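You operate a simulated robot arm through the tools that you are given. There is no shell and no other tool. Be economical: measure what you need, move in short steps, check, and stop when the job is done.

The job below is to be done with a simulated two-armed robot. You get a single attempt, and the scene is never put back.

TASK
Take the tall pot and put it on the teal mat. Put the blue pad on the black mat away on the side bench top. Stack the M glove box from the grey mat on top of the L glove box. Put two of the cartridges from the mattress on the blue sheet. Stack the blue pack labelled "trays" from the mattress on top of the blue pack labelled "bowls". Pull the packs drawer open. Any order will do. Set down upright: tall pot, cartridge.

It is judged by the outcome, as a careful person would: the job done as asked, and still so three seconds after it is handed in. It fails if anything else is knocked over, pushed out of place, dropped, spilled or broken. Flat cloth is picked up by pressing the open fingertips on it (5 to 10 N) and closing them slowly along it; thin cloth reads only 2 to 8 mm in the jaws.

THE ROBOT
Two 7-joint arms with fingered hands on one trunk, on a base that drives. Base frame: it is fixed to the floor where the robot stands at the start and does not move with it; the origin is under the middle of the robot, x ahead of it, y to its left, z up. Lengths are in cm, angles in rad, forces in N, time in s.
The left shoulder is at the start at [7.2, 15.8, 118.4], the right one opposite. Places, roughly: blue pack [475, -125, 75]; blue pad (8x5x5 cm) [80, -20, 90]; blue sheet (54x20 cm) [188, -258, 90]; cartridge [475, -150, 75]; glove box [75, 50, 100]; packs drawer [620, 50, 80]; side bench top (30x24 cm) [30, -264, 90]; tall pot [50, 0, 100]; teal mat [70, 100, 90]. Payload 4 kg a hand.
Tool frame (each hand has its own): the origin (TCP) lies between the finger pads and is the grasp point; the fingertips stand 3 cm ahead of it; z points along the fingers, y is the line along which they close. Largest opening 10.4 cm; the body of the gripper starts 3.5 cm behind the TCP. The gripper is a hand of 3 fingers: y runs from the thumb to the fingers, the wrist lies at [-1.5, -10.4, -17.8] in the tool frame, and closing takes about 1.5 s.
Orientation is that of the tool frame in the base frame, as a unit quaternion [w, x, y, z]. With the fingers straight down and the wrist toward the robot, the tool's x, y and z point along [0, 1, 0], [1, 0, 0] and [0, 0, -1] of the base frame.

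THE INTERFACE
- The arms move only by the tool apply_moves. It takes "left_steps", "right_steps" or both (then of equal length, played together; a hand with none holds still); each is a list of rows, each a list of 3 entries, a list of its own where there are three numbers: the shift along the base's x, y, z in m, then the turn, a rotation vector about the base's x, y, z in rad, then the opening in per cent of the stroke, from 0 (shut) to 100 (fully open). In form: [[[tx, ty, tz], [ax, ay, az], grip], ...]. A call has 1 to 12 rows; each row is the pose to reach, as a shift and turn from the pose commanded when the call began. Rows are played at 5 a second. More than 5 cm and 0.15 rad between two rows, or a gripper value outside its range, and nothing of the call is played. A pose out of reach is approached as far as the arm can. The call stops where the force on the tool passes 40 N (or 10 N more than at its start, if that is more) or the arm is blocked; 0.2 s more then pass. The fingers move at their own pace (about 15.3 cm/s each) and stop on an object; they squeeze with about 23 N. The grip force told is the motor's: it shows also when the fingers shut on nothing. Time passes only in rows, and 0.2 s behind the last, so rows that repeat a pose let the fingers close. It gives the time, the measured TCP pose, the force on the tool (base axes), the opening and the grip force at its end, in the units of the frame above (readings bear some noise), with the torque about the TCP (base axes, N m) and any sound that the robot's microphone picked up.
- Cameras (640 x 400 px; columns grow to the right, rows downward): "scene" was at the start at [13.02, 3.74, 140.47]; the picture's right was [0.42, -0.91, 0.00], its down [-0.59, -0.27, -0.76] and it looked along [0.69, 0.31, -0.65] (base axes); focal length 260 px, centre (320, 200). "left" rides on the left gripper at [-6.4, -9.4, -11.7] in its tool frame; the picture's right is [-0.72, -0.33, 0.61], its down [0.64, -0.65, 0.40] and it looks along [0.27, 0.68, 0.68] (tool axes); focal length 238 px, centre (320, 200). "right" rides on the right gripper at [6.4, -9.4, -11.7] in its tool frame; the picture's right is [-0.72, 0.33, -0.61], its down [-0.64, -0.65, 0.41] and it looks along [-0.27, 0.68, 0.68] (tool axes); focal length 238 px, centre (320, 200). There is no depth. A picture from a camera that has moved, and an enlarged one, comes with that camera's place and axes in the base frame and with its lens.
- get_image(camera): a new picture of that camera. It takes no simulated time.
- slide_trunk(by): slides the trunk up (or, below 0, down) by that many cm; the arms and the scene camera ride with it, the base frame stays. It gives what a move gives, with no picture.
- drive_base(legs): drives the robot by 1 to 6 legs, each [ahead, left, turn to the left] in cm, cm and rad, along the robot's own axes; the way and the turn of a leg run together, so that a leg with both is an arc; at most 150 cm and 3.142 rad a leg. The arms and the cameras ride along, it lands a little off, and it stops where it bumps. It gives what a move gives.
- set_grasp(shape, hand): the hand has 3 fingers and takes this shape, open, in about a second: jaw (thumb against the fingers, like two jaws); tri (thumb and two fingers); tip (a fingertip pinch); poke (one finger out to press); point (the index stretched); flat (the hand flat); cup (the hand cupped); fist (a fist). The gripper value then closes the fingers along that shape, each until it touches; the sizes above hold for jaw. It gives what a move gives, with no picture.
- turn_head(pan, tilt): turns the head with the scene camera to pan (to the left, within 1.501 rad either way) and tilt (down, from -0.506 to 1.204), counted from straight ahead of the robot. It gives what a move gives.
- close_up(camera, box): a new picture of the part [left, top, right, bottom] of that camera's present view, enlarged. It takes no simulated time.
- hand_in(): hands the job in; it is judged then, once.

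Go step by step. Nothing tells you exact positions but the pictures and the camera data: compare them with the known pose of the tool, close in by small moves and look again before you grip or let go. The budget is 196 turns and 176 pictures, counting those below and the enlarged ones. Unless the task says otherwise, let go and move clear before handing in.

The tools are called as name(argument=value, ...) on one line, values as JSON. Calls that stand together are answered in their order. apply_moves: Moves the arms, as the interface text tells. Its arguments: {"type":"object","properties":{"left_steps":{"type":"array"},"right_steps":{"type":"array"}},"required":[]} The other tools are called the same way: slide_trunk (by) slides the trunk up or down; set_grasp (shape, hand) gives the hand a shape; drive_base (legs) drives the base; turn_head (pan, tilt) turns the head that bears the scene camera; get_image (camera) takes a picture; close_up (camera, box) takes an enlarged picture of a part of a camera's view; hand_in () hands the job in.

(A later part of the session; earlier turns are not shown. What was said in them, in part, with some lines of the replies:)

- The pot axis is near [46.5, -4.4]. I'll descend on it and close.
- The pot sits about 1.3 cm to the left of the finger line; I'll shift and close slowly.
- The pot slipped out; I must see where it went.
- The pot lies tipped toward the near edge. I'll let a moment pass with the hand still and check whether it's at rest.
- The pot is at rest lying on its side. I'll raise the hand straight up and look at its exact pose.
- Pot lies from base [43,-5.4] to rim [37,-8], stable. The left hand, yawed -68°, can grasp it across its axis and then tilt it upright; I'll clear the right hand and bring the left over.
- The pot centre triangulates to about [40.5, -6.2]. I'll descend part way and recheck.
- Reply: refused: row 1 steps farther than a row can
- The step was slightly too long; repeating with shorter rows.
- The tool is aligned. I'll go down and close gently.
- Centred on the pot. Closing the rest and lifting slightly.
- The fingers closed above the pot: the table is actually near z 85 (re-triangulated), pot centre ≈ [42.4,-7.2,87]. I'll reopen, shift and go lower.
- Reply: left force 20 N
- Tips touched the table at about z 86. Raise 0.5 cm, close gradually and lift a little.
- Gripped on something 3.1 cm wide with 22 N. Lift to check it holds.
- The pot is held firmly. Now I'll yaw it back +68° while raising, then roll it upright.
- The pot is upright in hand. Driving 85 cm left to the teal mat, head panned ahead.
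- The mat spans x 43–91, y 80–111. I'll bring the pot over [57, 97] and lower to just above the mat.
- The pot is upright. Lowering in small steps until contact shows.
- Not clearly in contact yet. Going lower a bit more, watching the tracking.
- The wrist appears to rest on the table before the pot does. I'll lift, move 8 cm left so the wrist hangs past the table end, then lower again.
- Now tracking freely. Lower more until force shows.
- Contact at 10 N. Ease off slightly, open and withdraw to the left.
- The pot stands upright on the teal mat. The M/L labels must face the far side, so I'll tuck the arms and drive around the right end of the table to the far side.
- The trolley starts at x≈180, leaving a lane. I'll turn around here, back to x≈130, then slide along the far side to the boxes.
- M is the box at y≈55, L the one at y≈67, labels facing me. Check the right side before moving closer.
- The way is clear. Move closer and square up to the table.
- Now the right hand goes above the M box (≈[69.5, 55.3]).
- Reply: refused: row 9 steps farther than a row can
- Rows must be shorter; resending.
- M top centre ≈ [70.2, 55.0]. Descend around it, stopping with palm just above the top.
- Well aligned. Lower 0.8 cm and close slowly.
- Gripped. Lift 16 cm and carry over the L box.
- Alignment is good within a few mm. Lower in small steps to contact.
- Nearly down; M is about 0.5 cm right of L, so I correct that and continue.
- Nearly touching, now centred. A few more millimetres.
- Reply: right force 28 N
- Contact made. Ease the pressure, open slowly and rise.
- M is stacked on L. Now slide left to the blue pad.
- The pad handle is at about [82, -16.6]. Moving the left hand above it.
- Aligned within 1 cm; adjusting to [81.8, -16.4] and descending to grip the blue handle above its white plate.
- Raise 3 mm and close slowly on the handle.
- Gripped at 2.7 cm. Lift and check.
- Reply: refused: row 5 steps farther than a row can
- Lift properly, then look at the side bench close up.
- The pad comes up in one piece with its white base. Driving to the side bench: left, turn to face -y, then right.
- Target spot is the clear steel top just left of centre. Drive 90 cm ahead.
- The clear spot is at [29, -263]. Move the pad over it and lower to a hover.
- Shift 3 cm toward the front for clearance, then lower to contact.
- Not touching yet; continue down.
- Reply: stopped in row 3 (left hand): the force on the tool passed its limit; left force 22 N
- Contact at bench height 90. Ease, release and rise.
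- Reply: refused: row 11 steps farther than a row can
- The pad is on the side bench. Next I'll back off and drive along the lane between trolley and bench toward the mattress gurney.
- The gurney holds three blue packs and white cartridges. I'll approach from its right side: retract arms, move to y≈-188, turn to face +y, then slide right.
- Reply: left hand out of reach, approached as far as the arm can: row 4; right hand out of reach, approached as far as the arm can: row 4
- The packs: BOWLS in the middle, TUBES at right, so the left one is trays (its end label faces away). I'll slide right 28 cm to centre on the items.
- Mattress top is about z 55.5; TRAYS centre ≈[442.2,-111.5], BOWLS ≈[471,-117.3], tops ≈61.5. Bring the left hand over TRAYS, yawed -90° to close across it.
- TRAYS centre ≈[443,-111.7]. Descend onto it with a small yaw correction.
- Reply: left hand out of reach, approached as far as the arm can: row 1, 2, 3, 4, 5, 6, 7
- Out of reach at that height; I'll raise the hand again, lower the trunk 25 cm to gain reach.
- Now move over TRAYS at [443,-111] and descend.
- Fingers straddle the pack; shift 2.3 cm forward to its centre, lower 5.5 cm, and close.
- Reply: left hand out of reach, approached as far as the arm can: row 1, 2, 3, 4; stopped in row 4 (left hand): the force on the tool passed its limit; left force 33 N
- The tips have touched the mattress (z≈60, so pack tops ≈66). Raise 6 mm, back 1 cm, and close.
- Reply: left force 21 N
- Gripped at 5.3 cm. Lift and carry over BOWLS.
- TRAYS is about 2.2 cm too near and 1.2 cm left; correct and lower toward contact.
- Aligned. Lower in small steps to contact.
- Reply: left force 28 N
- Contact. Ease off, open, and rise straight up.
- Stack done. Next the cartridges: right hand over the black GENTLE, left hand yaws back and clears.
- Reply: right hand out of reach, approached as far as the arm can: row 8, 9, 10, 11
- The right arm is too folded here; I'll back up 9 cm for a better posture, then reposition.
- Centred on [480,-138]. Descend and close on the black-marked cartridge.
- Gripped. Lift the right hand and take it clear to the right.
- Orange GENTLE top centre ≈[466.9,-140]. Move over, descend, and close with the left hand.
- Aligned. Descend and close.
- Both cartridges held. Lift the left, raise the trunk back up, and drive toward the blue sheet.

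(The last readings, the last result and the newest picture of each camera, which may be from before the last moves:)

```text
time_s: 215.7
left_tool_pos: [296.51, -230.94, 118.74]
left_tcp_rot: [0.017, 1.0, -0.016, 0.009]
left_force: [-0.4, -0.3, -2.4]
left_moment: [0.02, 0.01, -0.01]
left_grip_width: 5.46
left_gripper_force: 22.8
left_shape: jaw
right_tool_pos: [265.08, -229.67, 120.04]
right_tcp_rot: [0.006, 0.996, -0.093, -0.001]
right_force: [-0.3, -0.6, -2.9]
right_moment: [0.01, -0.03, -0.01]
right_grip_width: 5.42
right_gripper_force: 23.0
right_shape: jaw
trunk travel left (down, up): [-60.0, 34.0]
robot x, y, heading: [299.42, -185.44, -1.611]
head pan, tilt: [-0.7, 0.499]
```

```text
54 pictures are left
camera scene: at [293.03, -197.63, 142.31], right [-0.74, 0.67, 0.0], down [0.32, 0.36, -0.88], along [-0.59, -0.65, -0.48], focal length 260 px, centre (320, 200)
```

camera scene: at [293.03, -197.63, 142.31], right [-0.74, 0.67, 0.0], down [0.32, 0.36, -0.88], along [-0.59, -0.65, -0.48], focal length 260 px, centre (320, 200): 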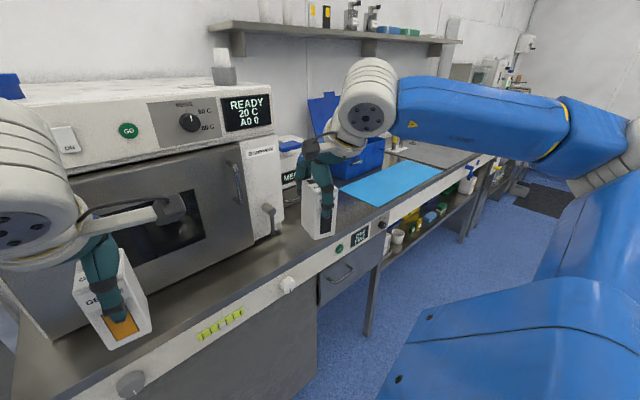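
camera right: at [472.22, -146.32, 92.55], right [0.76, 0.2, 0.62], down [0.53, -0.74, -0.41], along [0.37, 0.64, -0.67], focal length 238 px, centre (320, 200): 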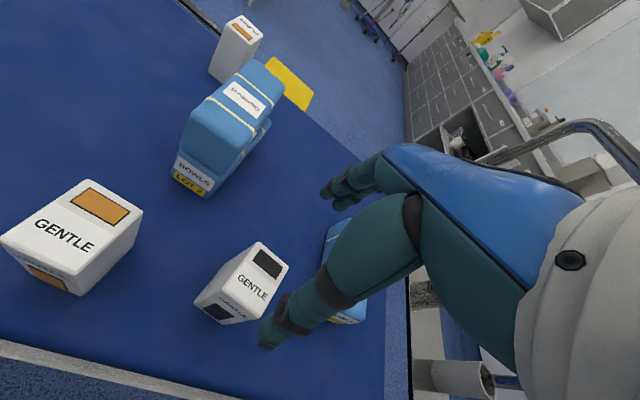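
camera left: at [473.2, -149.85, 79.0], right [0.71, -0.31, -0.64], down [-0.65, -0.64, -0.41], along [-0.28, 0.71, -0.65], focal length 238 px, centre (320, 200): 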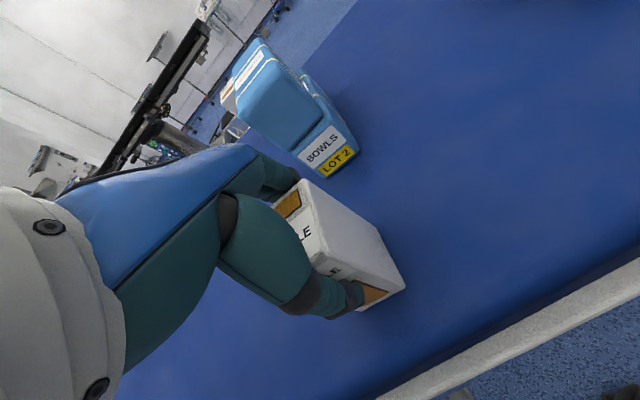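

Clear. Back off a bit, slide right to x≈189.

drive_base(legs=[[-12, 0, 0.04], [0, -108, 0]])

turn_head(pan=0.0, tilt=0.6)

get_image(camera="scene")

```text
time_s: 222.2
left_tool_pos: [187.75, -218.7, 119.02]
left_tcp_rot: [0.017, 1.0, -0.001, 0.008]
left_force: [-0.3, 0.4, -3.0]
left_moment: [0.0, -0.01, -0.02]
left_grip_width: 5.47
left_gripper_force: 23.3
left_shape: jaw
right_tool_pos: [156.38, -218.35, 120.08]
right_tcp_rot: [0.006, 0.997, -0.077, 0.0]
right_force: [0.5, -1.1, -2.8]
right_moment: [-0.01, -0.01, 0.0]
right_grip_width: 5.43
right_gripper_force: 23.2
right_shape: jaw
trunk travel left (down, up): [-60.0, 34.0]
robot x, y, heading: [188.55, -173.02, -1.579]
head pan, tilt: [-0.7, 0.499]
```

```text
time_s: 223.3
left_tool_pos: [187.47, -218.57, 118.79]
left_tcp_rot: [0.017, 1.0, -0.001, 0.01]
left_force: [-0.9, -0.5, -3.1]
left_moment: [0.01, -0.01, 0.0]
left_grip_width: 5.51
left_gripper_force: 23.2
left_shape: jaw
right_tool_pos: [156.16, -218.16, 120.02]
right_tcp_rot: [0.007, 0.997, -0.076, 0.0]
right_force: [0.6, 0.5, -3.3]
right_moment: [-0.03, 0.01, -0.01]
right_grip_width: 5.4
right_gripper_force: 22.9
right_shape: jaw
trunk travel left (down, up): [-60.0, 34.0]
robot x, y, heading: [189.08, -173.27, -1.578]
head pan, tilt: [0.0, 0.6]
```

```text
53 pictures are left
camera scene: at [188.86, -187.33, 141.41], right [-1.0, 0.01, 0.0], down [0.01, 0.57, -0.82], along [0.0, -0.82, -0.57], focal length 260 px, centre (320, 200)
```

scene: 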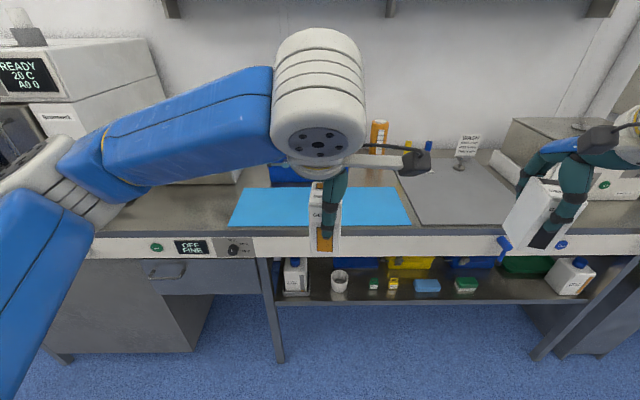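

The sheet spans x 161–216, y -269 to -248. Drive 28 cm ahead, then position each cartridge.

drive_base(legs=[[28, 0, 0]])

apply_moves(left_steps=[[[0.03, -0.02, 0], [0, 0, 0], 35], [[0.06, -0.04, 0], [0, 0, 0], 35], [[0.09, -0.06, 0], [0, 0, 0], 35], [[0.12, -0.08, 0], [0, 0, 0], 35], [[0.13, -0.1, 0], [0, 0, 0], 35], [[0.13, -0.105, -0.04], [0, 0, 0], 35], [[0.13, -0.105, -0.08], [0, 0, 0], 35]], right_steps=[[[0.03, -0.02, 0], [0, 0, 0], 35], [[0.06, -0.04, 0], [0, 0, 0], 35], [[0.09, -0.06, 0], [0, 0, 0], 35], [[0.12, -0.08, 0], [0, 0, 0], 35], [[0.15, -0.1, 0], [0, 0, 0], 35], [[0.18, -0.105, -0.03], [0, 0, 0], 35], [[0.19, -0.105, -0.07], [0, 0, 0], 35]])

turn_head(pan=0.0, tilt=0.8)

get_image(camera="scene")

get_image(camera="left")

```text
time_s: 225.3
left_tool_pos: [187.46, -246.5, 119.0]
left_tcp_rot: [0.018, 1.0, -0.002, 0.009]
left_force: [-0.4, -0.3, -2.9]
left_moment: [0.03, -0.01, 0.04]
left_grip_width: 5.46
left_gripper_force: 23.0
left_shape: jaw
right_tool_pos: [155.96, -246.16, 120.07]
right_tcp_rot: [0.008, 0.997, -0.078, 0.0]
right_force: [0.5, 0.9, -3.7]
right_moment: [0.03, -0.03, 0.0]
right_grip_width: 5.42
right_gripper_force: 23.4
right_shape: jaw
trunk travel left (down, up): [-60.0, 34.0]
robot x, y, heading: [188.44, -201.22, -1.579]
head pan, tilt: [0.0, 0.6]
```

```text
time_s: 226.9
left_tool_pos: [200.95, -257.28, 111.04]
left_tcp_rot: [0.017, 1.0, -0.002, 0.008]
left_force: [0.1, -0.5, -2.7]
left_moment: [0.03, 0.01, 0.0]
left_grip_width: 5.48
left_gripper_force: 23.2
left_shape: jaw
right_tool_pos: [175.47, -256.98, 113.08]
right_tcp_rot: [0.006, 0.997, -0.077, -0.002]
right_force: [0.5, -1.0, -3.5]
right_moment: [0.01, -0.01, -0.01]
right_grip_width: 5.43
right_gripper_force: 23.2
right_shape: jaw
trunk travel left (down, up): [-60.0, 34.0]
robot x, y, heading: [189.14, -201.09, -1.576]
head pan, tilt: [0.0, 0.6]
```

```text
time_s: 227.6
left_tool_pos: [200.76, -257.04, 111.15]
left_tcp_rot: [0.019, 1.0, -0.002, 0.009]
left_force: [0.1, -0.3, -2.2]
left_moment: [0.0, 0.01, 0.02]
left_grip_width: 5.49
left_gripper_force: 22.9
left_shape: jaw
right_tool_pos: [175.35, -256.87, 113.21]
right_tcp_rot: [0.007, 0.997, -0.078, 0.0]
right_force: [0.6, 0.4, -3.8]
right_moment: [0.0, -0.02, 0.03]
right_grip_width: 5.4
right_gripper_force: 22.7
right_shape: jaw
trunk travel left (down, up): [-60.0, 34.0]
robot x, y, heading: [188.93, -201.31, -1.575]
head pan, tilt: [0.0, 0.799]
```

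```text
52 pictures are left
camera scene: at [188.92, -214.9, 139.71], right [-1.0, 0.01, 0.0], down [0.01, 0.72, -0.69], along [-0.01, -0.69, -0.72], focal length 260 px, centre (320, 200)
```

scene: 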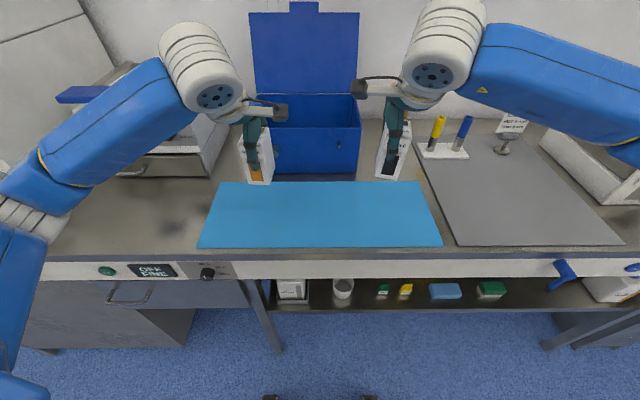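

```text
51 pictures are left
camera left: at [194.18, -247.16, 122.39], right [-0.71, 0.31, -0.64], down [0.65, 0.64, -0.42], along [0.28, -0.71, -0.65], focal length 238 px, centre (320, 200)
```

left: 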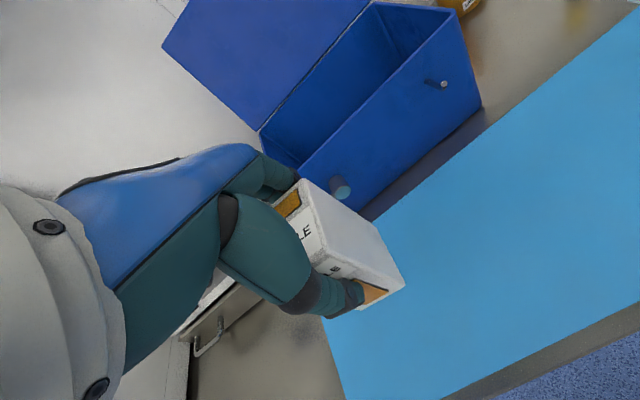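

Both are over the sheet. Lower both to just above it.

apply_moves(left_steps=[[[0, 0, -0.04], [0, 0, 0], 35], [[0, 0, -0.08], [0, 0, 0], 35], [[0, 0, -0.11], [0, 0, 0], 35], [[0, 0, -0.12], [0, 0, 0], 35]], right_steps=[[[0, 0, -0.045], [0, 0, 0], 35], [[0, 0, -0.09], [0, 0, 0], 35], [[0, 0, -0.125], [0, 0, 0], 35], [[0, 0, -0.138], [0, 0, 0], 35]])

get_image(camera="scene")

```text
time_s: 228.6
left_tool_pos: [200.6, -257.06, 99.11]
left_tcp_rot: [0.019, 1.0, -0.001, 0.009]
left_force: [-0.1, 0.7, -3.1]
left_moment: [-0.01, 0.0, 0.02]
left_grip_width: 5.48
left_gripper_force: 22.9
left_shape: jaw
right_tool_pos: [175.1, -256.92, 99.32]
right_tcp_rot: [0.007, 0.997, -0.077, 0.0]
right_force: [-0.2, -1.1, -2.7]
right_moment: [0.0, -0.03, 0.04]
right_grip_width: 5.42
right_gripper_force: 23.3
right_shape: jaw
trunk travel left (down, up): [-60.0, 34.0]
robot x, y, heading: [188.63, -201.17, -1.577]
head pan, tilt: [0.0, 0.799]
```

```text
50 pictures are left
camera scene: at [188.88, -214.9, 139.71], right [-1.0, 0.01, 0.0], down [0.01, 0.72, -0.69], along [-0.01, -0.69, -0.72], focal length 260 px, centre (320, 200)
```

scene: 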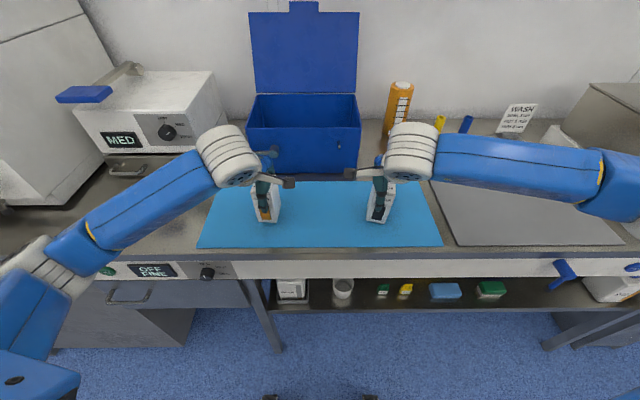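

Good placement. Lower each in small steps to contact, left first.

apply_moves(left_steps=[[[0, 0, -0.005], [0, 0, 0], 35], [[0, 0, -0.01], [0, 0, 0], 35], [[0, 0, -0.014], [0, 0, 0], 35], [[0, 0, -0.018], [0, 0, 0], 35]])

apply_moves(right_steps=[[[0, 0, -0.005], [0, 0, 0], 35], [[0, 0, -0.01], [0, 0, 0], 35], [[0, 0, -0.014], [0, 0, 0], 35], [[0, 0, -0.018], [0, 0, 0], 35]])

close_up(camera="scene", box=[190, 140, 460, 260])

```text
time_s: 229.6
left_tool_pos: [200.61, -256.83, 97.74]
left_tcp_rot: [0.025, 1.0, -0.002, 0.008]
left_force: [2.9, -2.5, 28.5]
left_moment: [0.06, -0.07, 0.09]
left_grip_width: 5.54
left_gripper_force: 23.0
left_shape: jaw
right_tool_pos: [175.12, -256.57, 99.6]
right_tcp_rot: [0.009, 0.997, -0.078, 0.001]
right_force: [-0.1, 0.1, -2.6]
right_moment: [-0.04, 0.01, 0.03]
right_grip_width: 5.45
right_gripper_force: 23.3
right_shape: jaw
trunk travel left (down, up): [-60.0, 34.0]
robot x, y, heading: [189.01, -201.29, -1.579]
head pan, tilt: [0.0, 0.799]
```

```text
time_s: 230.6
left_tool_pos: [200.56, -256.68, 97.71]
left_tcp_rot: [0.023, 1.0, 0.0, 0.008]
left_force: [0.1, -8.6, 30.5]
left_moment: [-0.29, -0.03, 0.02]
left_grip_width: 5.57
left_gripper_force: 22.8
left_shape: jaw
right_tool_pos: [175.09, -256.57, 98.12]
right_tcp_rot: [0.014, 0.997, -0.078, 0.001]
right_force: [-0.9, -0.1, 20.8]
right_moment: [0.15, 0.04, -0.02]
right_grip_width: 5.45
right_gripper_force: 22.9
right_shape: jaw
trunk travel left (down, up): [-60.0, 34.0]
robot x, y, heading: [188.76, -201.24, -1.58]
head pan, tilt: [0.0, 0.799]
```

```text
2.37 times, centred on (325, 200) of scene
camera zoom: at [188.81, -213.94, 139.87], right [-1.0, 0.01, 0.0], down [0.01, 0.71, -0.7], along [0.0, -0.7, -0.71], focal length 617 px, centre (308, 200)
```

zoom: 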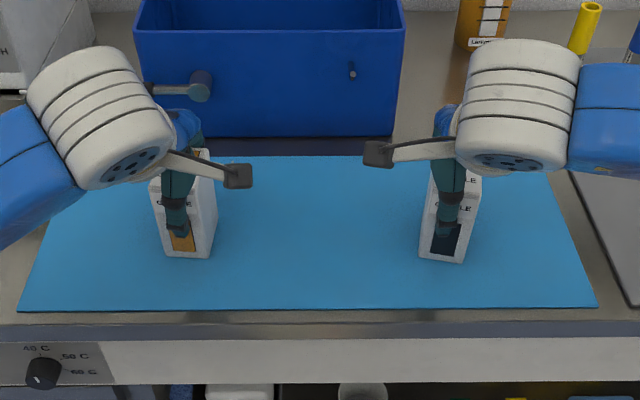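

Both are standing on the sheet. Ease the pressure on both, open, and rise.

apply_moves(left_steps=[[[0, 0, 0.003], [0, 0, 0], 35], [[0, 0, 0.005], [0, 0, 0], 40], [[0, 0, 0.005], [0, 0, 0], 54], [[0, 0, 0.005], [0, 0, 0], 62], [[0, 0, 0.005], [0, 0, 0], 75], [[0, 0, 0.005], [0, 0, 0], 95], [[0, 0, 0.005], [0, 0, 0], 100], [[0, 0, 0.04], [0, 0, 0], 100], [[0, 0, 0.085], [0, 0, 0], 100], [[0, 0, 0.13], [0, 0, 0], 100], [[0, 0.03, 0.16], [0, 0, 0], 100], [[0, 0.07, 0.18], [0, 0, 0], 100]], right_steps=[[[0, 0, 0.003], [0, 0, 0], 35], [[0, 0, 0.005], [0, 0, 0], 40], [[0, 0, 0.005], [0, 0, 0], 54], [[0, 0, 0.005], [0, 0, 0], 62], [[0, 0, 0.005], [0, 0, 0], 75], [[0, 0, 0.005], [0, 0, 0], 95], [[0, 0, 0.005], [0, 0, 0], 100], [[0, 0, 0.04], [0, 0, 0], 100], [[0, 0, 0.085], [0, 0, 0], 100], [[0, 0, 0.13], [0, 0, 0], 100], [[0, 0.03, 0.16], [0, 0, 0], 100], [[0, 0.07, 0.18], [0, 0, 0], 100]])

close_up(camera="scene", box=[190, 140, 460, 260])

```text
time_s: 233.2
left_tool_pos: [200.53, -249.86, 114.94]
left_tcp_rot: [0.02, 1.0, -0.002, 0.009]
left_force: [0.2, 0.4, -0.2]
left_moment: [0.01, 0.0, 0.02]
left_grip_width: 10.36
left_gripper_force: 0.0
left_shape: jaw
right_tool_pos: [175.1, -249.16, 116.08]
right_tcp_rot: [0.01, 0.997, -0.078, -0.001]
right_force: [0.1, 0.3, -0.6]
right_moment: [-0.03, 0.0, 0.0]
right_grip_width: 10.38
right_gripper_force: 0.0
right_shape: jaw
trunk travel left (down, up): [-60.0, 34.0]
robot x, y, heading: [188.98, -201.42, -1.578]
head pan, tilt: [0.0, 0.799]
```

```text
2.37 times, centred on (325, 200) of scene
camera zoom: at [188.98, -214.2, 139.78], right [-1.0, 0.01, 0.0], down [0.01, 0.72, -0.7], along [-0.01, -0.7, -0.72], focal length 617 px, centre (308, 200)
```

zoom: 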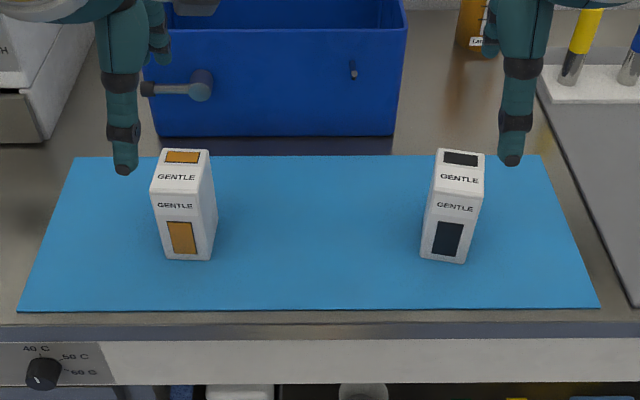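

Both cartridges stand upright on the sheet. Now to the drawer: back off, go to the x≈132 lane, face -x and move up in stages.

drive_base(legs=[[-30, 0, 0], [0, -57, 0], [0, 0, -1.563], [0, -50, 0]])

```text
time_s: 244.5
left_tool_pos: [84.29, -131.51, 114.76]
left_tcp_rot: [-0.016, -0.695, 0.719, 0.009]
left_force: [-0.4, -0.4, -0.3]
left_moment: [0.01, 0.02, 0.0]
left_grip_width: 10.37
left_gripper_force: 0.1
left_shape: jaw
right_tool_pos: [85.74, -106.13, 115.9]
right_tcp_rot: [-0.003, -0.638, 0.77, 0.007]
right_force: [0.1, -0.6, 0.3]
right_moment: [0.04, 0.01, 0.0]
right_grip_width: 10.36
right_gripper_force: 0.1
right_shape: jaw
trunk travel left (down, up): [-60.0, 34.0]
robot x, y, heading: [134.24, -121.23, 3.102]
head pan, tilt: [0.0, 0.799]
```

drive_base(legs=[[2, 0, 0.04], [0, -106, 0]])

turn_head(pan=1.5, tilt=0.5)

get_image(camera="scene")

```text
time_s: 250.5
left_tool_pos: [82.14, -25.37, 114.83]
left_tcp_rot: [0.02, 0.715, -0.698, -0.007]
left_force: [-0.9, -0.6, 0.6]
left_moment: [0.02, -0.01, 0.02]
left_grip_width: 10.37
left_gripper_force: 0.0
left_shape: jaw
right_tool_pos: [82.2, 0.14, 115.97]
right_tcp_rot: [-0.006, -0.66, 0.752, 0.007]
right_force: [-0.2, 0.1, 0.1]
right_moment: [0.01, -0.03, 0.04]
right_grip_width: 10.35
right_gripper_force: 0.1
right_shape: jaw
trunk travel left (down, up): [-60.0, 34.0]
robot x, y, heading: [130.65, -12.28, -3.125]
head pan, tilt: [0.0, 0.799]
```

```text
time_s: 252.1
left_tool_pos: [82.3, -25.19, 114.92]
left_tcp_rot: [0.021, 0.715, -0.699, -0.007]
left_force: [0.2, 0.3, -0.4]
left_moment: [-0.04, 0.01, 0.02]
left_grip_width: 10.38
left_gripper_force: 0.1
left_shape: jaw
right_tool_pos: [82.51, 0.36, 115.98]
right_tcp_rot: [-0.007, -0.66, 0.751, 0.007]
right_force: [0.4, -1.1, -0.3]
right_moment: [0.0, -0.03, -0.01]
right_grip_width: 10.39
right_gripper_force: 0.1
right_shape: jaw
trunk travel left (down, up): [-60.0, 34.0]
robot x, y, heading: [131.05, -12.69, -3.128]
head pan, tilt: [1.499, 0.499]
```

```text
47 pictures are left
camera scene: at [125.1, -21.72, 142.35], right [-1.0, 0.05, 0.0], down [0.03, 0.48, -0.88], along [-0.05, -0.88, -0.48], focal length 260 px, centre (320, 200)
```

scene: 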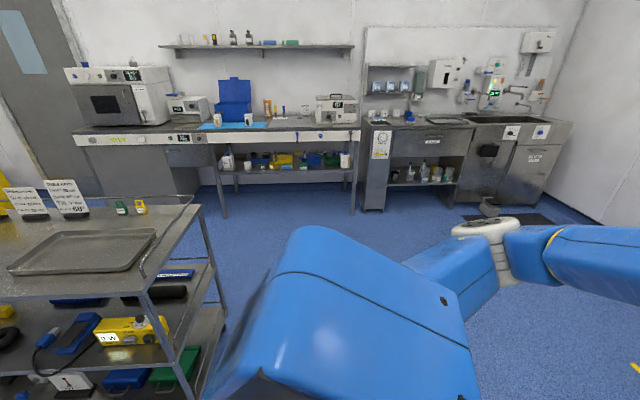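

Back away from the table, then turn to face +x.

drive_base(legs=[[-22, 0, 0], [0, 0, 3.125]])

turn_head(pan=0.0, tilt=0.4)

get_image(camera="scene")

```text
time_s: 261.1
left_tool_pos: [201.96, 0.22, 114.89]
left_tcp_rot: [0.007, 0.702, 0.712, 0.021]
left_force: [0.5, -0.5, 0.0]
left_moment: [0.01, 0.01, 0.02]
left_grip_width: 10.39
left_gripper_force: 0.0
left_shape: jaw
right_tool_pos: [201.64, -25.34, 115.99]
right_tcp_rot: [0.007, 0.754, 0.657, 0.007]
right_force: [0.8, -0.2, -0.5]
right_moment: [-0.02, 0.0, -0.03]
right_grip_width: 10.37
right_gripper_force: 0.0
right_shape: jaw
trunk travel left (down, up): [-60.0, 34.0]
robot x, y, heading: [153.29, -11.95, 0.011]
head pan, tilt: [1.499, 0.499]
```

```text
time_s: 262.7
left_tool_pos: [201.72, 0.37, 115.02]
left_tcp_rot: [0.007, 0.702, 0.712, 0.021]
left_force: [0.0, 0.2, -0.6]
left_moment: [-0.03, 0.0, 0.03]
left_grip_width: 10.38
left_gripper_force: 0.1
left_shape: jaw
right_tool_pos: [201.52, -25.31, 116.15]
right_tcp_rot: [0.008, 0.755, 0.656, 0.008]
right_force: [0.2, -0.7, -0.2]
right_moment: [0.04, -0.02, 0.06]
right_grip_width: 10.37
right_gripper_force: 0.0
right_shape: jaw
trunk travel left (down, up): [-60.0, 34.0]
robot x, y, heading: [153.45, -12.24, 0.012]
head pan, tilt: [0.0, 0.4]
```

```text
46 pictures are left
camera scene: at [167.91, -12.01, 143.24], right [0.01, -1.0, 0.0], down [-0.39, 0.0, -0.92], along [0.92, 0.01, -0.39], focal length 260 px, centre (320, 200)
```

scene: 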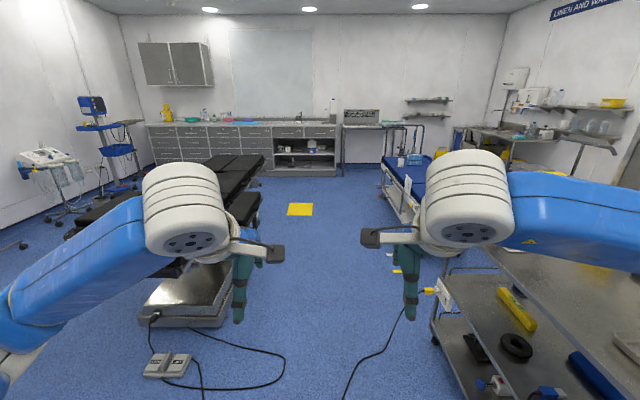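

Path ahead is clear (corridor y≈-18). Drive forward in stages.

drive_base(legs=[[90, -6, -0.01], [130, 0, 0]])

get_image(camera="scene")

```text
time_s: 273.6
left_tool_pos: [421.37, -3.66, 115.09]
left_tcp_rot: [0.009, 0.696, 0.718, 0.023]
left_force: [0.2, 0.1, 0.4]
left_moment: [-0.03, 0.04, 0.0]
left_grip_width: 10.35
left_gripper_force: 0.1
left_shape: jaw
right_tool_pos: [421.59, -29.25, 116.08]
right_tcp_rot: [0.007, 0.748, 0.663, 0.007]
right_force: [-0.3, 0.3, 0.2]
right_moment: [-0.01, 0.01, -0.01]
right_grip_width: 10.36
right_gripper_force: 0.1
right_shape: jaw
trunk travel left (down, up): [-60.0, 34.0]
robot x, y, heading: [373.15, -16.87, 0.025]
head pan, tilt: [0.0, 0.4]
```

```text
45 pictures are left
camera scene: at [387.82, -16.52, 143.25], right [0.03, -1.0, 0.0], down [-0.39, -0.01, -0.92], along [0.92, 0.03, -0.39], focal length 260 px, centre (320, 200)
```

scene: 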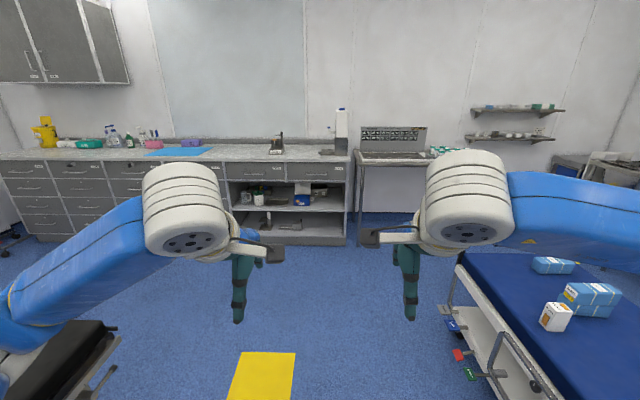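

close_up(camera="scene", box=[180, 140, 360, 250])

close_up(camera="scene", box=[0, 140, 180, 250])

```text
3.56 times, centred on (270, 195) of scene
camera zoom: at [387.82, -16.52, 143.25], right [0.03, -1.0, 0.0], down [-0.39, -0.01, -0.92], along [0.92, 0.03, -0.39], focal length 926 px, centre (498, 218)
```

zoom: 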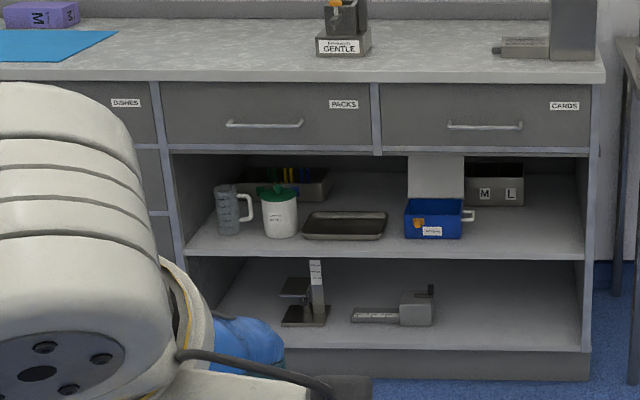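

```text
3.56 times, centred on (90, 195) of scene
camera zoom: at [387.82, -16.52, 143.25], right [0.03, -1.0, 0.0], down [-0.39, -0.01, -0.92], along [0.92, 0.03, -0.39], focal length 926 px, centre (1138, 218)
```

zoom: 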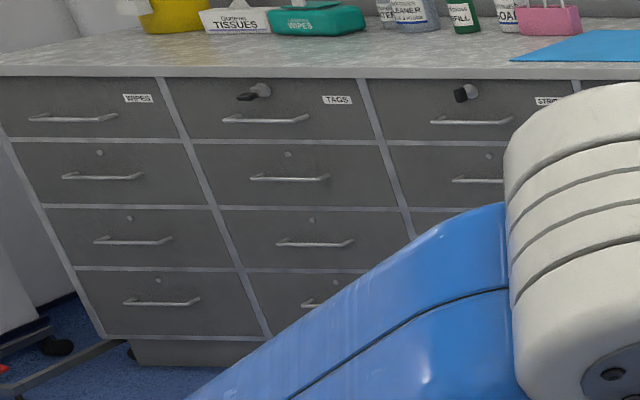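

The PACKS drawer with its bar handle is visible, handle near [597, 47, 77]. Drive closer.

drive_base(legs=[[120, 0, -0.02], [0, 47, 0]])

turn_head(pan=0.1, tilt=0.6)

get_image(camera="scene")

```text
time_s: 282.1
left_tool_pos: [544.15, 41.41, 115.27]
left_tcp_rot: [0.008, 0.713, 0.701, 0.025]
left_force: [-0.3, 0.1, -0.6]
left_moment: [0.0, 0.0, -0.03]
left_grip_width: 10.36
left_gripper_force: 0.1
left_shape: jaw
right_tool_pos: [543.16, 15.8, 116.03]
right_tcp_rot: [0.005, 0.765, 0.644, 0.01]
right_force: [0.7, -0.2, 0.5]
right_moment: [0.06, 0.01, 0.0]
right_grip_width: 10.36
right_gripper_force: 0.1
right_shape: jaw
trunk travel left (down, up): [-60.0, 34.0]
robot x, y, heading: [495.2, 31.4, -0.022]
head pan, tilt: [0.0, 0.4]
```

```text
time_s: 282.9
left_tool_pos: [543.79, 41.5, 115.33]
left_tcp_rot: [0.01, 0.714, 0.7, 0.024]
left_force: [-0.8, 0.3, 0.6]
left_moment: [-0.02, -0.02, 0.01]
left_grip_width: 10.39
left_gripper_force: 0.1
left_shape: jaw
right_tool_pos: [542.78, 16.07, 116.32]
right_tcp_rot: [0.008, 0.765, 0.644, 0.01]
right_force: [-0.2, 0.0, -0.7]
right_moment: [0.02, 0.0, 0.01]
right_grip_width: 10.39
right_gripper_force: 0.1
right_shape: jaw
trunk travel left (down, up): [-60.0, 34.0]
robot x, y, heading: [495.69, 31.03, -0.023]
head pan, tilt: [0.099, 0.6]
```

```text
42 pictures are left
camera scene: at [509.97, 31.4, 141.44], right [0.08, -1.0, 0.0], down [-0.57, -0.04, -0.82], along [0.82, 0.06, -0.57], focal length 260 px, centre (320, 200)
```

scene: 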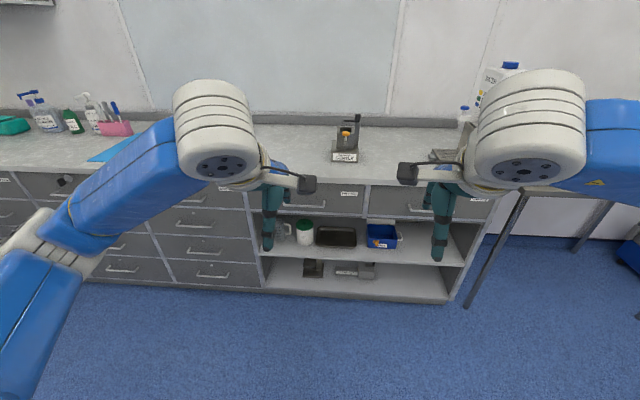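

Handle triangulates to ≈[594.7, 45.4, 78.7]. I'll pre-shape the left hand: tilted 60° forward at handle height, still well back.

apply_moves(left_steps=[[[0, 0.005, -0.04], [0, -0.13, 0], 100], [[0, 0.01, -0.08], [0, -0.26, 0], 100], [[0, 0.015, -0.12], [0, -0.39, 0], 100], [[0, 0.02, -0.16], [0, -0.52, 0], 100], [[0, 0.025, -0.2], [0, -0.65, 0], 100], [[0, 0.03, -0.24], [0, -0.78, 0], 100], [[0, 0.035, -0.28], [0, -0.91, 0], 100], [[0, 0.04, -0.32], [0, -1.047, 0], 100], [[0, 0.04, -0.362], [0, -1.047, 0], 100]], right_steps=[[[-0.01, -0.01, 0], [0, 0, 0], 100], [[-0.02, -0.02, 0], [0, 0, 0], 100], [[-0.03, -0.03, 0], [0, 0, 0], 100], [[-0.04, -0.04, 0], [0, 0, 0], 100], [[-0.05, -0.05, 0], [0, 0, 0], 100], [[-0.06, -0.06, 0], [0, 0, 0], 100], [[-0.07, -0.07, 0], [0, 0, 0], 100], [[-0.08, -0.08, 0], [0, 0, 0], 100], [[-0.08, -0.1, 0], [0, 0, 0], 100]])

get_image(camera="left")

get_image(camera="scene")

```text
time_s: 285.1
left_tool_pos: [542.33, 48.14, 77.58]
left_tcp_rot: [0.332, 0.642, 0.568, 0.395]
left_force: [0.2, 0.3, -0.2]
left_moment: [0.01, 0.01, -0.01]
left_grip_width: 10.39
left_gripper_force: 0.0
left_shape: jaw
left hand out of reach, approached as far as the arm can: row 3, 4
right_tool_pos: [534.92, 6.2, 116.7]
right_tcp_rot: [0.007, 0.765, 0.644, 0.009]
right_force: [0.3, -0.4, -0.6]
right_moment: [-0.01, -0.01, 0.0]
right_grip_width: 10.37
right_gripper_force: 0.0
right_shape: jaw
right hand out of reach, approached as far as the arm can: row 8, 9
trunk travel left (down, up): [-60.0, 34.0]
robot x, y, heading: [495.33, 31.16, -0.02]
head pan, tilt: [0.099, 0.6]
stopped in row 9 (left hand): the arm was blocked; the commanded pose is now the measured one
```

```text
41 pictures are left
camera left: at [527.37, 42.89, 74.08], right [0.36, -0.65, -0.67], down [0.08, 0.73, -0.68], along [0.93, 0.19, 0.32], focal length 238 px, centre (320, 200)
```

left: 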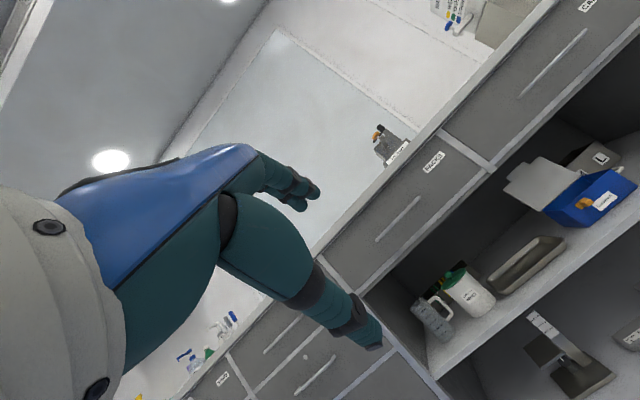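

```text
40 pictures are left
camera scene: at [509.7, 31.58, 141.46], right [0.08, -1.0, 0.0], down [-0.56, -0.04, -0.82], along [0.82, 0.06, -0.57], focal length 260 px, centre (320, 200)
```

scene: 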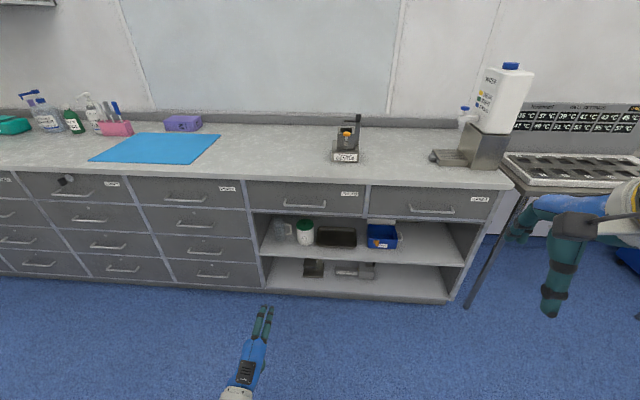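

Pose reached (62° tilt). Handle confirmed at ≈[595, 45, 78]. Drive 40 cm ahead.

drive_base(legs=[[40, -2.5, 0.02]])

turn_head(pan=0.1, tilt=0.9)

get_image(camera="scene")

get_image(camera="left")

```text
time_s: 287.6
left_tool_pos: [582.42, 45.9, 77.33]
left_tcp_rot: [0.327, 0.637, 0.575, 0.396]
left_force: [0.6, -0.1, -0.2]
left_moment: [0.02, -0.06, 0.01]
left_grip_width: 10.41
left_gripper_force: 0.1
left_shape: jaw
right_tool_pos: [575.79, 3.99, 116.8]
right_tcp_rot: [0.008, 0.759, 0.65, 0.01]
right_force: [-0.1, 0.1, -0.6]
right_moment: [0.02, 0.01, 0.01]
right_grip_width: 10.4
right_gripper_force: 0.1
right_shape: jaw
trunk travel left (down, up): [-60.0, 34.0]
robot x, y, heading: [535.9, 28.19, -0.003]
head pan, tilt: [0.099, 0.6]
```

```text
time_s: 288.4
left_tool_pos: [582.47, 45.94, 77.37]
left_tcp_rot: [0.326, 0.636, 0.575, 0.398]
left_force: [0.0, 0.9, -0.2]
left_moment: [0.03, 0.02, -0.02]
left_grip_width: 10.37
left_gripper_force: 0.1
left_shape: jaw
right_tool_pos: [575.84, 3.83, 116.65]
right_tcp_rot: [0.008, 0.759, 0.651, 0.009]
right_force: [0.0, -0.3, -0.1]
right_moment: [0.01, 0.01, 0.01]
right_grip_width: 10.37
right_gripper_force: 0.0
right_shape: jaw
trunk travel left (down, up): [-60.0, 34.0]
robot x, y, heading: [536.0, 27.89, -0.007]
head pan, tilt: [0.099, 0.901]
```

```text
39 pictures are left
camera scene: at [548.87, 28.59, 138.96], right [0.1, -1.0, 0.0], down [-0.78, -0.07, -0.62], along [0.62, 0.06, -0.78], focal length 260 px, centre (320, 200)
```

scene: 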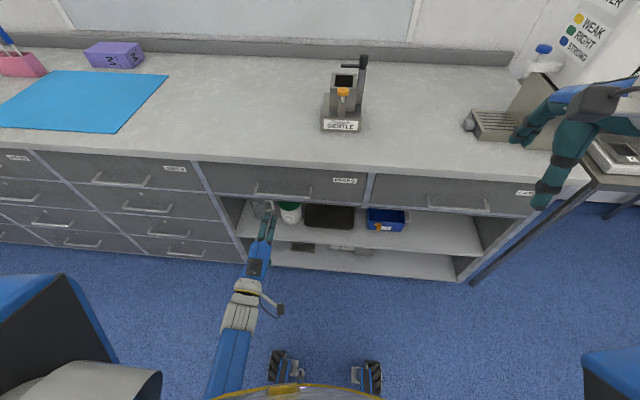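

```text
38 pictures are left
camera left: at [567.54, 40.38, 73.92], right [0.37, -0.65, -0.67], down [0.06, 0.73, -0.68], along [0.93, 0.21, 0.31], focal length 238 px, centre (320, 200)
```

left: 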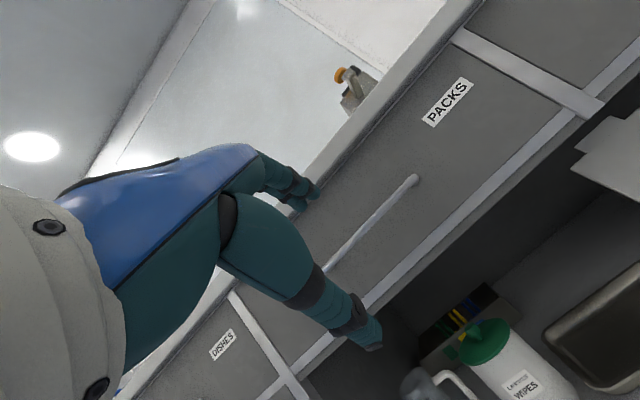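

The bar is at about x 599, z 77, y 36–54. Tilt a bit more horizontal and advance toward it with a partly closed hand.

apply_moves(left_steps=[[[0.03, -0.003, 0], [0, -0.1, 0], 80], [[0.06, -0.006, 0], [0, -0.2, 0], 60], [[0.09, -0.009, 0], [0, -0.28, 0], 60], [[0.11, -0.009, 0], [0, -0.28, 0], 60]])

get_image(camera="left")

close_up(camera="scene", box=[200, 140, 360, 260])

```text
time_s: 289.4
left_tool_pos: [593.53, 44.97, 77.5]
left_tcp_rot: [0.404, 0.574, 0.524, 0.482]
left_force: [-0.5, 0.3, -0.4]
left_moment: [-0.02, 0.02, -0.02]
left_grip_width: 6.3
left_gripper_force: 0.1
left_shape: jaw
right_tool_pos: [575.9, 3.95, 116.71]
right_tcp_rot: [0.007, 0.759, 0.651, 0.009]
right_force: [-0.1, 0.0, -0.3]
right_moment: [-0.03, 0.04, -0.02]
right_grip_width: 10.4
right_gripper_force: 0.2
right_shape: jaw
trunk travel left (down, up): [-60.0, 34.0]
robot x, y, heading: [536.28, 28.14, -0.003]
head pan, tilt: [0.099, 0.901]
```

```text
37 pictures are left
camera left: at [580.11, 39.42, 69.98], right [0.54, -0.65, -0.54], down [0.25, 0.73, -0.63], along [0.81, 0.21, 0.55], focal length 238 px, centre (320, 200)
```

left: 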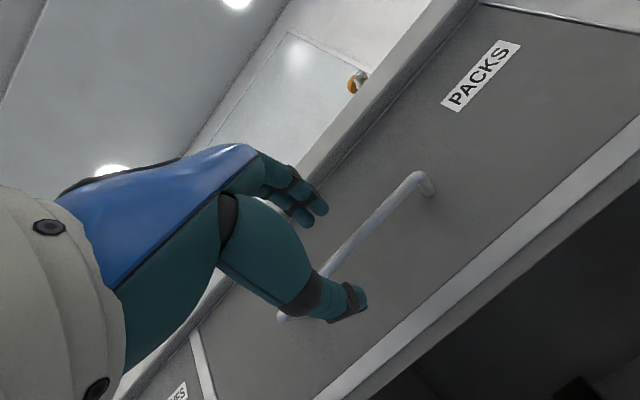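

```text
3.33 times, centred on (280, 200) of scene
camera zoom: at [548.96, 28.62, 138.94], right [0.1, -1.0, 0.0], down [-0.78, -0.07, -0.62], along [0.62, 0.06, -0.79], focal length 868 px, centre (453, 200)
```

zoom: 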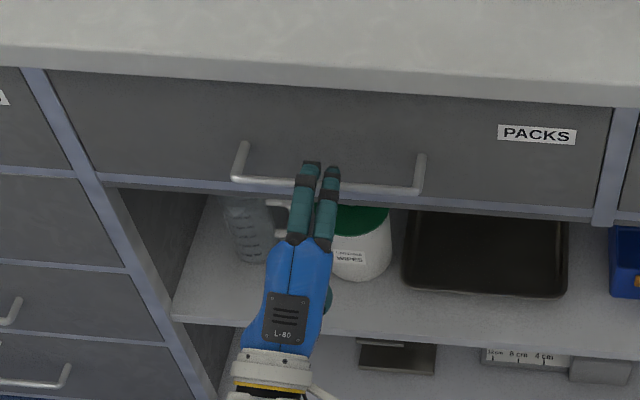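

The bar lies between thumb and fingers, ~4.5 cm ahead. Advance 2.7 cm and close on it.

apply_moves(left_steps=[[[0.015, 0, -0.002], [0, 0, 0], 60], [[0.027, 0, -0.004], [0, 0, 0], 60], [[0.027, 0, -0.004], [0, 0, 0], 40], [[0.027, 0, -0.004], [0, 0, 0], 20], [[0.027, 0, -0.004], [0, 0, 0], 0], [[0.027, 0, -0.004], [0, 0, 0], 0], [[0.027, 0, -0.004], [0, 0, 0], 0]])

get_image(camera="left")

close_up(camera="scene", box=[200, 140, 360, 260])

```text
time_s: 291.0
left_tool_pos: [596.22, 44.92, 76.98]
left_tcp_rot: [0.403, 0.576, 0.524, 0.481]
left_force: [0.9, 0.7, -0.2]
left_moment: [-0.04, -0.01, 0.03]
left_grip_width: 0.36
left_gripper_force: 22.7
left_shape: jaw
right_tool_pos: [575.83, 3.9, 116.75]
right_tcp_rot: [0.008, 0.76, 0.65, 0.009]
right_force: [-0.9, 0.0, 0.4]
right_moment: [0.01, 0.0, -0.01]
right_grip_width: 10.39
right_gripper_force: 0.1
right_shape: jaw
trunk travel left (down, up): [-60.0, 34.0]
robot x, y, heading: [536.19, 28.05, -0.003]
head pan, tilt: [0.099, 0.901]
```

```text
35 pictures are left
camera left: at [582.84, 39.4, 69.6], right [0.54, -0.65, -0.54], down [0.25, 0.73, -0.63], along [0.81, 0.21, 0.55], focal length 238 px, centre (320, 200)
```

left: 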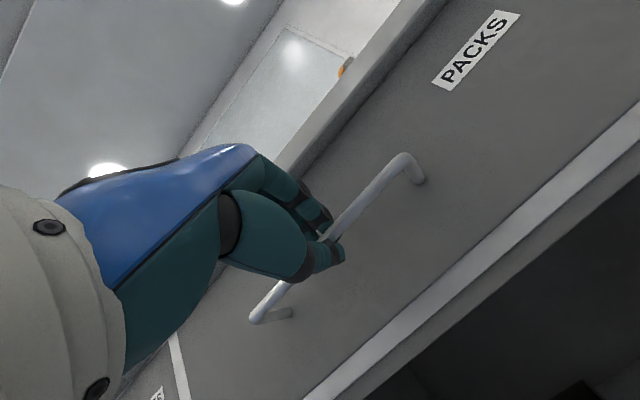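

```text
3.33 times, centred on (280, 200) of scene
camera zoom: at [548.98, 28.63, 138.94], right [0.1, -1.0, 0.0], down [-0.78, -0.07, -0.62], along [0.62, 0.06, -0.79], focal length 868 px, centre (453, 200)
```

zoom: 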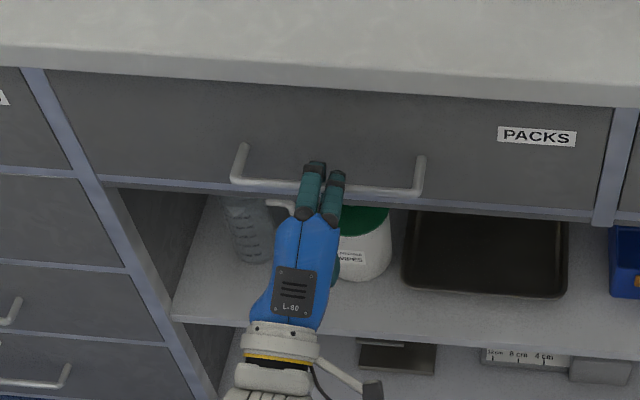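

The fingers have closed around the bar. Pull test: 4 cm back.

apply_moves(left_steps=[[[-0.01, 0, 0], [0, 0, 0], 0], [[-0.02, 0, 0], [0, 0, 0], 0], [[-0.03, 0, 0], [0, 0, 0], 0], [[-0.04, 0, 0], [0, 0, 0], 0]])

close_up(camera="scene", box=[200, 140, 360, 260])

```text
time_s: 292.0
left_tool_pos: [592.13, 44.95, 76.9]
left_tcp_rot: [0.405, 0.575, 0.523, 0.481]
left_force: [1.8, -1.8, -0.1]
left_moment: [0.01, -0.01, -0.04]
left_grip_width: 0.37
left_gripper_force: 23.0
left_shape: jaw
right_tool_pos: [575.71, 3.8, 116.71]
right_tcp_rot: [0.009, 0.759, 0.651, 0.009]
right_force: [-0.6, -0.9, -0.5]
right_moment: [0.01, 0.01, -0.03]
right_grip_width: 10.38
right_gripper_force: 0.0
right_shape: jaw
trunk travel left (down, up): [-60.0, 34.0]
robot x, y, heading: [536.05, 28.07, -0.001]
head pan, tilt: [0.099, 0.901]
```

```text
3.33 times, centred on (280, 200) of scene
camera zoom: at [548.82, 28.55, 138.96], right [0.1, -1.0, 0.0], down [-0.78, -0.07, -0.62], along [0.62, 0.06, -0.78], focal length 868 px, centre (453, 200)
```

zoom: 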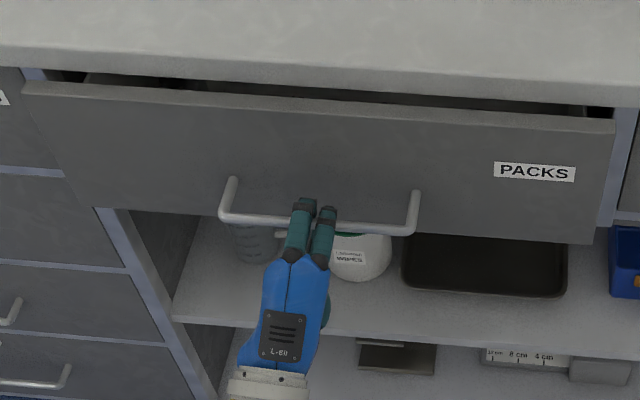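

The drawer is opening. Drive back 22 cm to pull it further.

drive_base(legs=[[-22, 0, 0]])

get_image(camera="scene")

```text
time_s: 293.7
left_tool_pos: [570.3, 45.52, 76.62]
left_tcp_rot: [0.403, 0.575, 0.525, 0.48]
left_force: [3.0, -3.8, -9.2]
left_moment: [0.01, 0.1, -0.03]
left_grip_width: 0.33
left_gripper_force: 23.4
left_shape: jaw
right_tool_pos: [554.22, 4.28, 116.71]
right_tcp_rot: [0.008, 0.758, 0.652, 0.008]
right_force: [-0.6, -0.6, 0.3]
right_moment: [0.01, 0.0, -0.04]
right_grip_width: 10.38
right_gripper_force: 0.0
right_shape: jaw
trunk travel left (down, up): [-60.0, 34.0]
robot x, y, heading: [513.83, 27.6, -0.002]
head pan, tilt: [0.099, 0.901]
```

```text
32 pictures are left
camera scene: at [527.48, 29.02, 138.93], right [0.1, -1.0, 0.0], down [-0.78, -0.08, -0.62], along [0.61, 0.06, -0.79], focal length 260 px, centre (320, 200)
```

scene: 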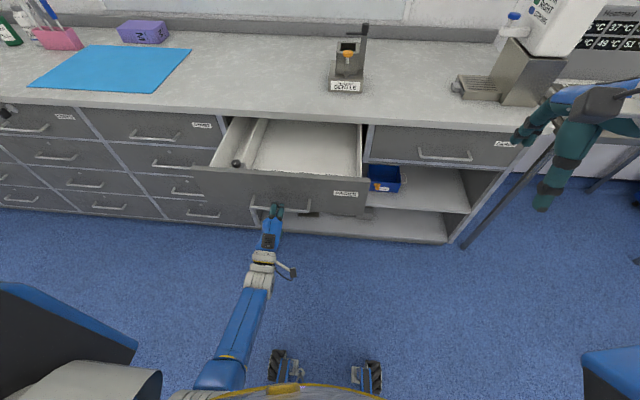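

The drawer is open about 26 cm. Release the handle and back the hand away.

apply_moves(left_steps=[[[0, 0, 0], [0, 0, 0], 20], [[0, 0, 0], [0, 0, 0], 45], [[0, 0, 0], [0, 0, 0], 60], [[0, 0, 0], [0, 0, 0], 60], [[-0.03, 0, 0], [0, 0, 0], 60], [[-0.06, 0, 0], [0, 0, 0], 60]])

drive_base(legs=[[-25, 0, 0]])

turn_head(pan=0.1, tilt=0.6)

get_image(camera="scene")

```text
time_s: 295.1
left_tool_pos: [563.95, 45.41, 77.29]
left_tcp_rot: [0.405, 0.573, 0.524, 0.482]
left_force: [0.3, -0.4, -0.8]
left_moment: [-0.02, 0.0, -0.01]
left_grip_width: 6.2
left_gripper_force: 0.0
left_shape: jaw
right_tool_pos: [553.5, 4.18, 117.05]
right_tcp_rot: [0.009, 0.758, 0.652, 0.01]
right_force: [-0.3, -1.0, 0.0]
right_moment: [-0.06, -0.02, 0.0]
right_grip_width: 10.37
right_gripper_force: 0.1
right_shape: jaw
trunk travel left (down, up): [-60.0, 34.0]
robot x, y, heading: [514.11, 28.18, -0.001]
head pan, tilt: [0.099, 0.901]
```

```text
time_s: 296.9
left_tool_pos: [538.82, 45.53, 77.13]
left_tcp_rot: [0.402, 0.573, 0.526, 0.483]
left_force: [0.3, -0.4, -0.4]
left_moment: [0.0, 0.0, -0.01]
left_grip_width: 6.2
left_gripper_force: 0.1
left_shape: jaw
right_tool_pos: [528.66, 4.4, 116.97]
right_tcp_rot: [0.009, 0.758, 0.652, 0.01]
right_force: [0.1, 0.4, -0.1]
right_moment: [0.01, -0.02, 0.02]
right_grip_width: 10.38
right_gripper_force: 0.1
right_shape: jaw
trunk travel left (down, up): [-60.0, 34.0]
robot x, y, heading: [488.75, 28.26, 0.004]
head pan, tilt: [0.099, 0.901]
```

```text
time_s: 297.7
left_tool_pos: [538.72, 45.63, 77.14]
left_tcp_rot: [0.404, 0.572, 0.525, 0.484]
left_force: [-1.0, 0.4, -0.1]
left_moment: [-0.02, 0.01, 0.03]
left_grip_width: 6.2
left_gripper_force: 0.2
left_shape: jaw
right_tool_pos: [528.32, 4.46, 117.01]
right_tcp_rot: [0.011, 0.757, 0.654, 0.01]
right_force: [0.2, -0.2, -0.4]
right_moment: [0.02, -0.01, 0.01]
right_grip_width: 10.37
right_gripper_force: 0.0
right_shape: jaw
trunk travel left (down, up): [-60.0, 34.0]
robot x, y, heading: [489.61, 28.3, 0.003]
head pan, tilt: [0.099, 0.6]
```

```text
31 pictures are left
camera scene: at [503.21, 29.11, 141.45], right [0.1, -0.99, 0.0], down [-0.56, -0.06, -0.82], along [0.82, 0.08, -0.57], focal length 260 px, centre (320, 200)
```

scene: 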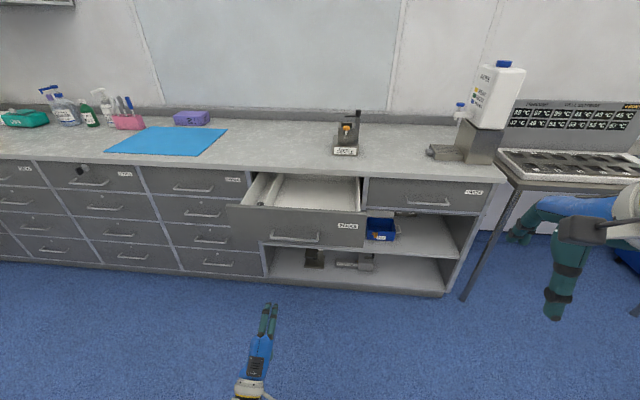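

The drawer stays open. I'll verify the pack stack and its "trays" label from this side.

turn_head(pan=-1.5, tilt=0.5)

get_image(camera="scene")

```text
time_s: 299.4
left_tool_pos: [538.74, 45.59, 77.22]
left_tcp_rot: [0.403, 0.573, 0.525, 0.483]
left_force: [0.7, -0.1, -0.1]
left_moment: [0.02, 0.0, 0.0]
left_grip_width: 6.19
left_gripper_force: 0.1
left_shape: jaw
right_tool_pos: [528.23, 4.36, 116.89]
right_tcp_rot: [0.011, 0.758, 0.653, 0.01]
right_force: [0.0, -0.1, 0.5]
right_moment: [-0.01, -0.03, 0.0]
right_grip_width: 10.39
right_gripper_force: 0.0
right_shape: jaw
trunk travel left (down, up): [-60.0, 34.0]
robot x, y, heading: [489.33, 28.4, 0.0]
head pan, tilt: [-1.499, 0.499]
```

```text
30 pictures are left
camera scene: at [495.16, 19.14, 142.39], right [-1.0, -0.07, 0.0], down [-0.04, 0.48, -0.88], along [0.06, -0.88, -0.48], focal length 260 px, centre (320, 200)
```

scene: 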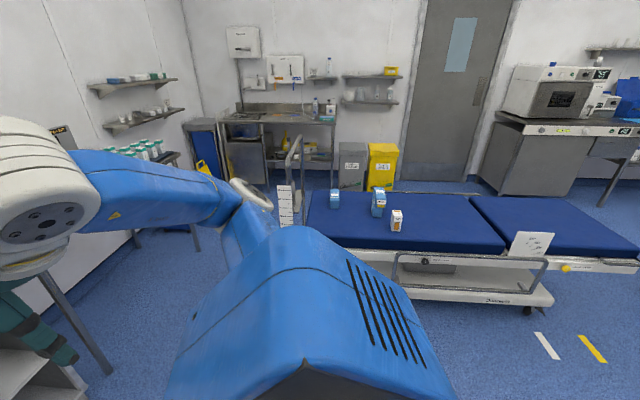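

close_up(camera="scene", box=[320, 175, 420, 240])

```text
6.15 times, centred on (370, 208) of scene
camera zoom: at [495.16, 19.14, 142.39], right [-1.0, -0.07, 0.0], down [-0.04, 0.48, -0.88], along [0.06, -0.88, -0.48], focal length 1603 px, centre (12, 154)
```

zoom: 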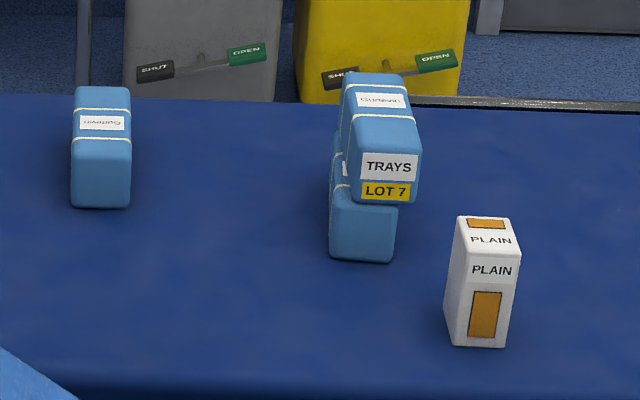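

TRAYS rests steadily on BOWLS, the drawer is open, and every other placement was checked as it was made; both hands are clear. Handing in.

hand_in()

```text
The job is handed in.
```

The job is handed in with all six parts done, but the tall pot tipped onto its side on the black mat during my first grasp. I picked it up again and it now stands upright on the teal mat.

- **Blue pad:** it sits on the side bench top, with its white base attached.
- **Glove boxes:** M is stacked on L.
- **Cartridges:** the two GENTLE ones stand upright on the blue sheet.
- **Packs:** TRAYS rests on BOWLS, overhanging by about 2 cm at one end.
- **Packs drawer:** it is open about 26 cm.
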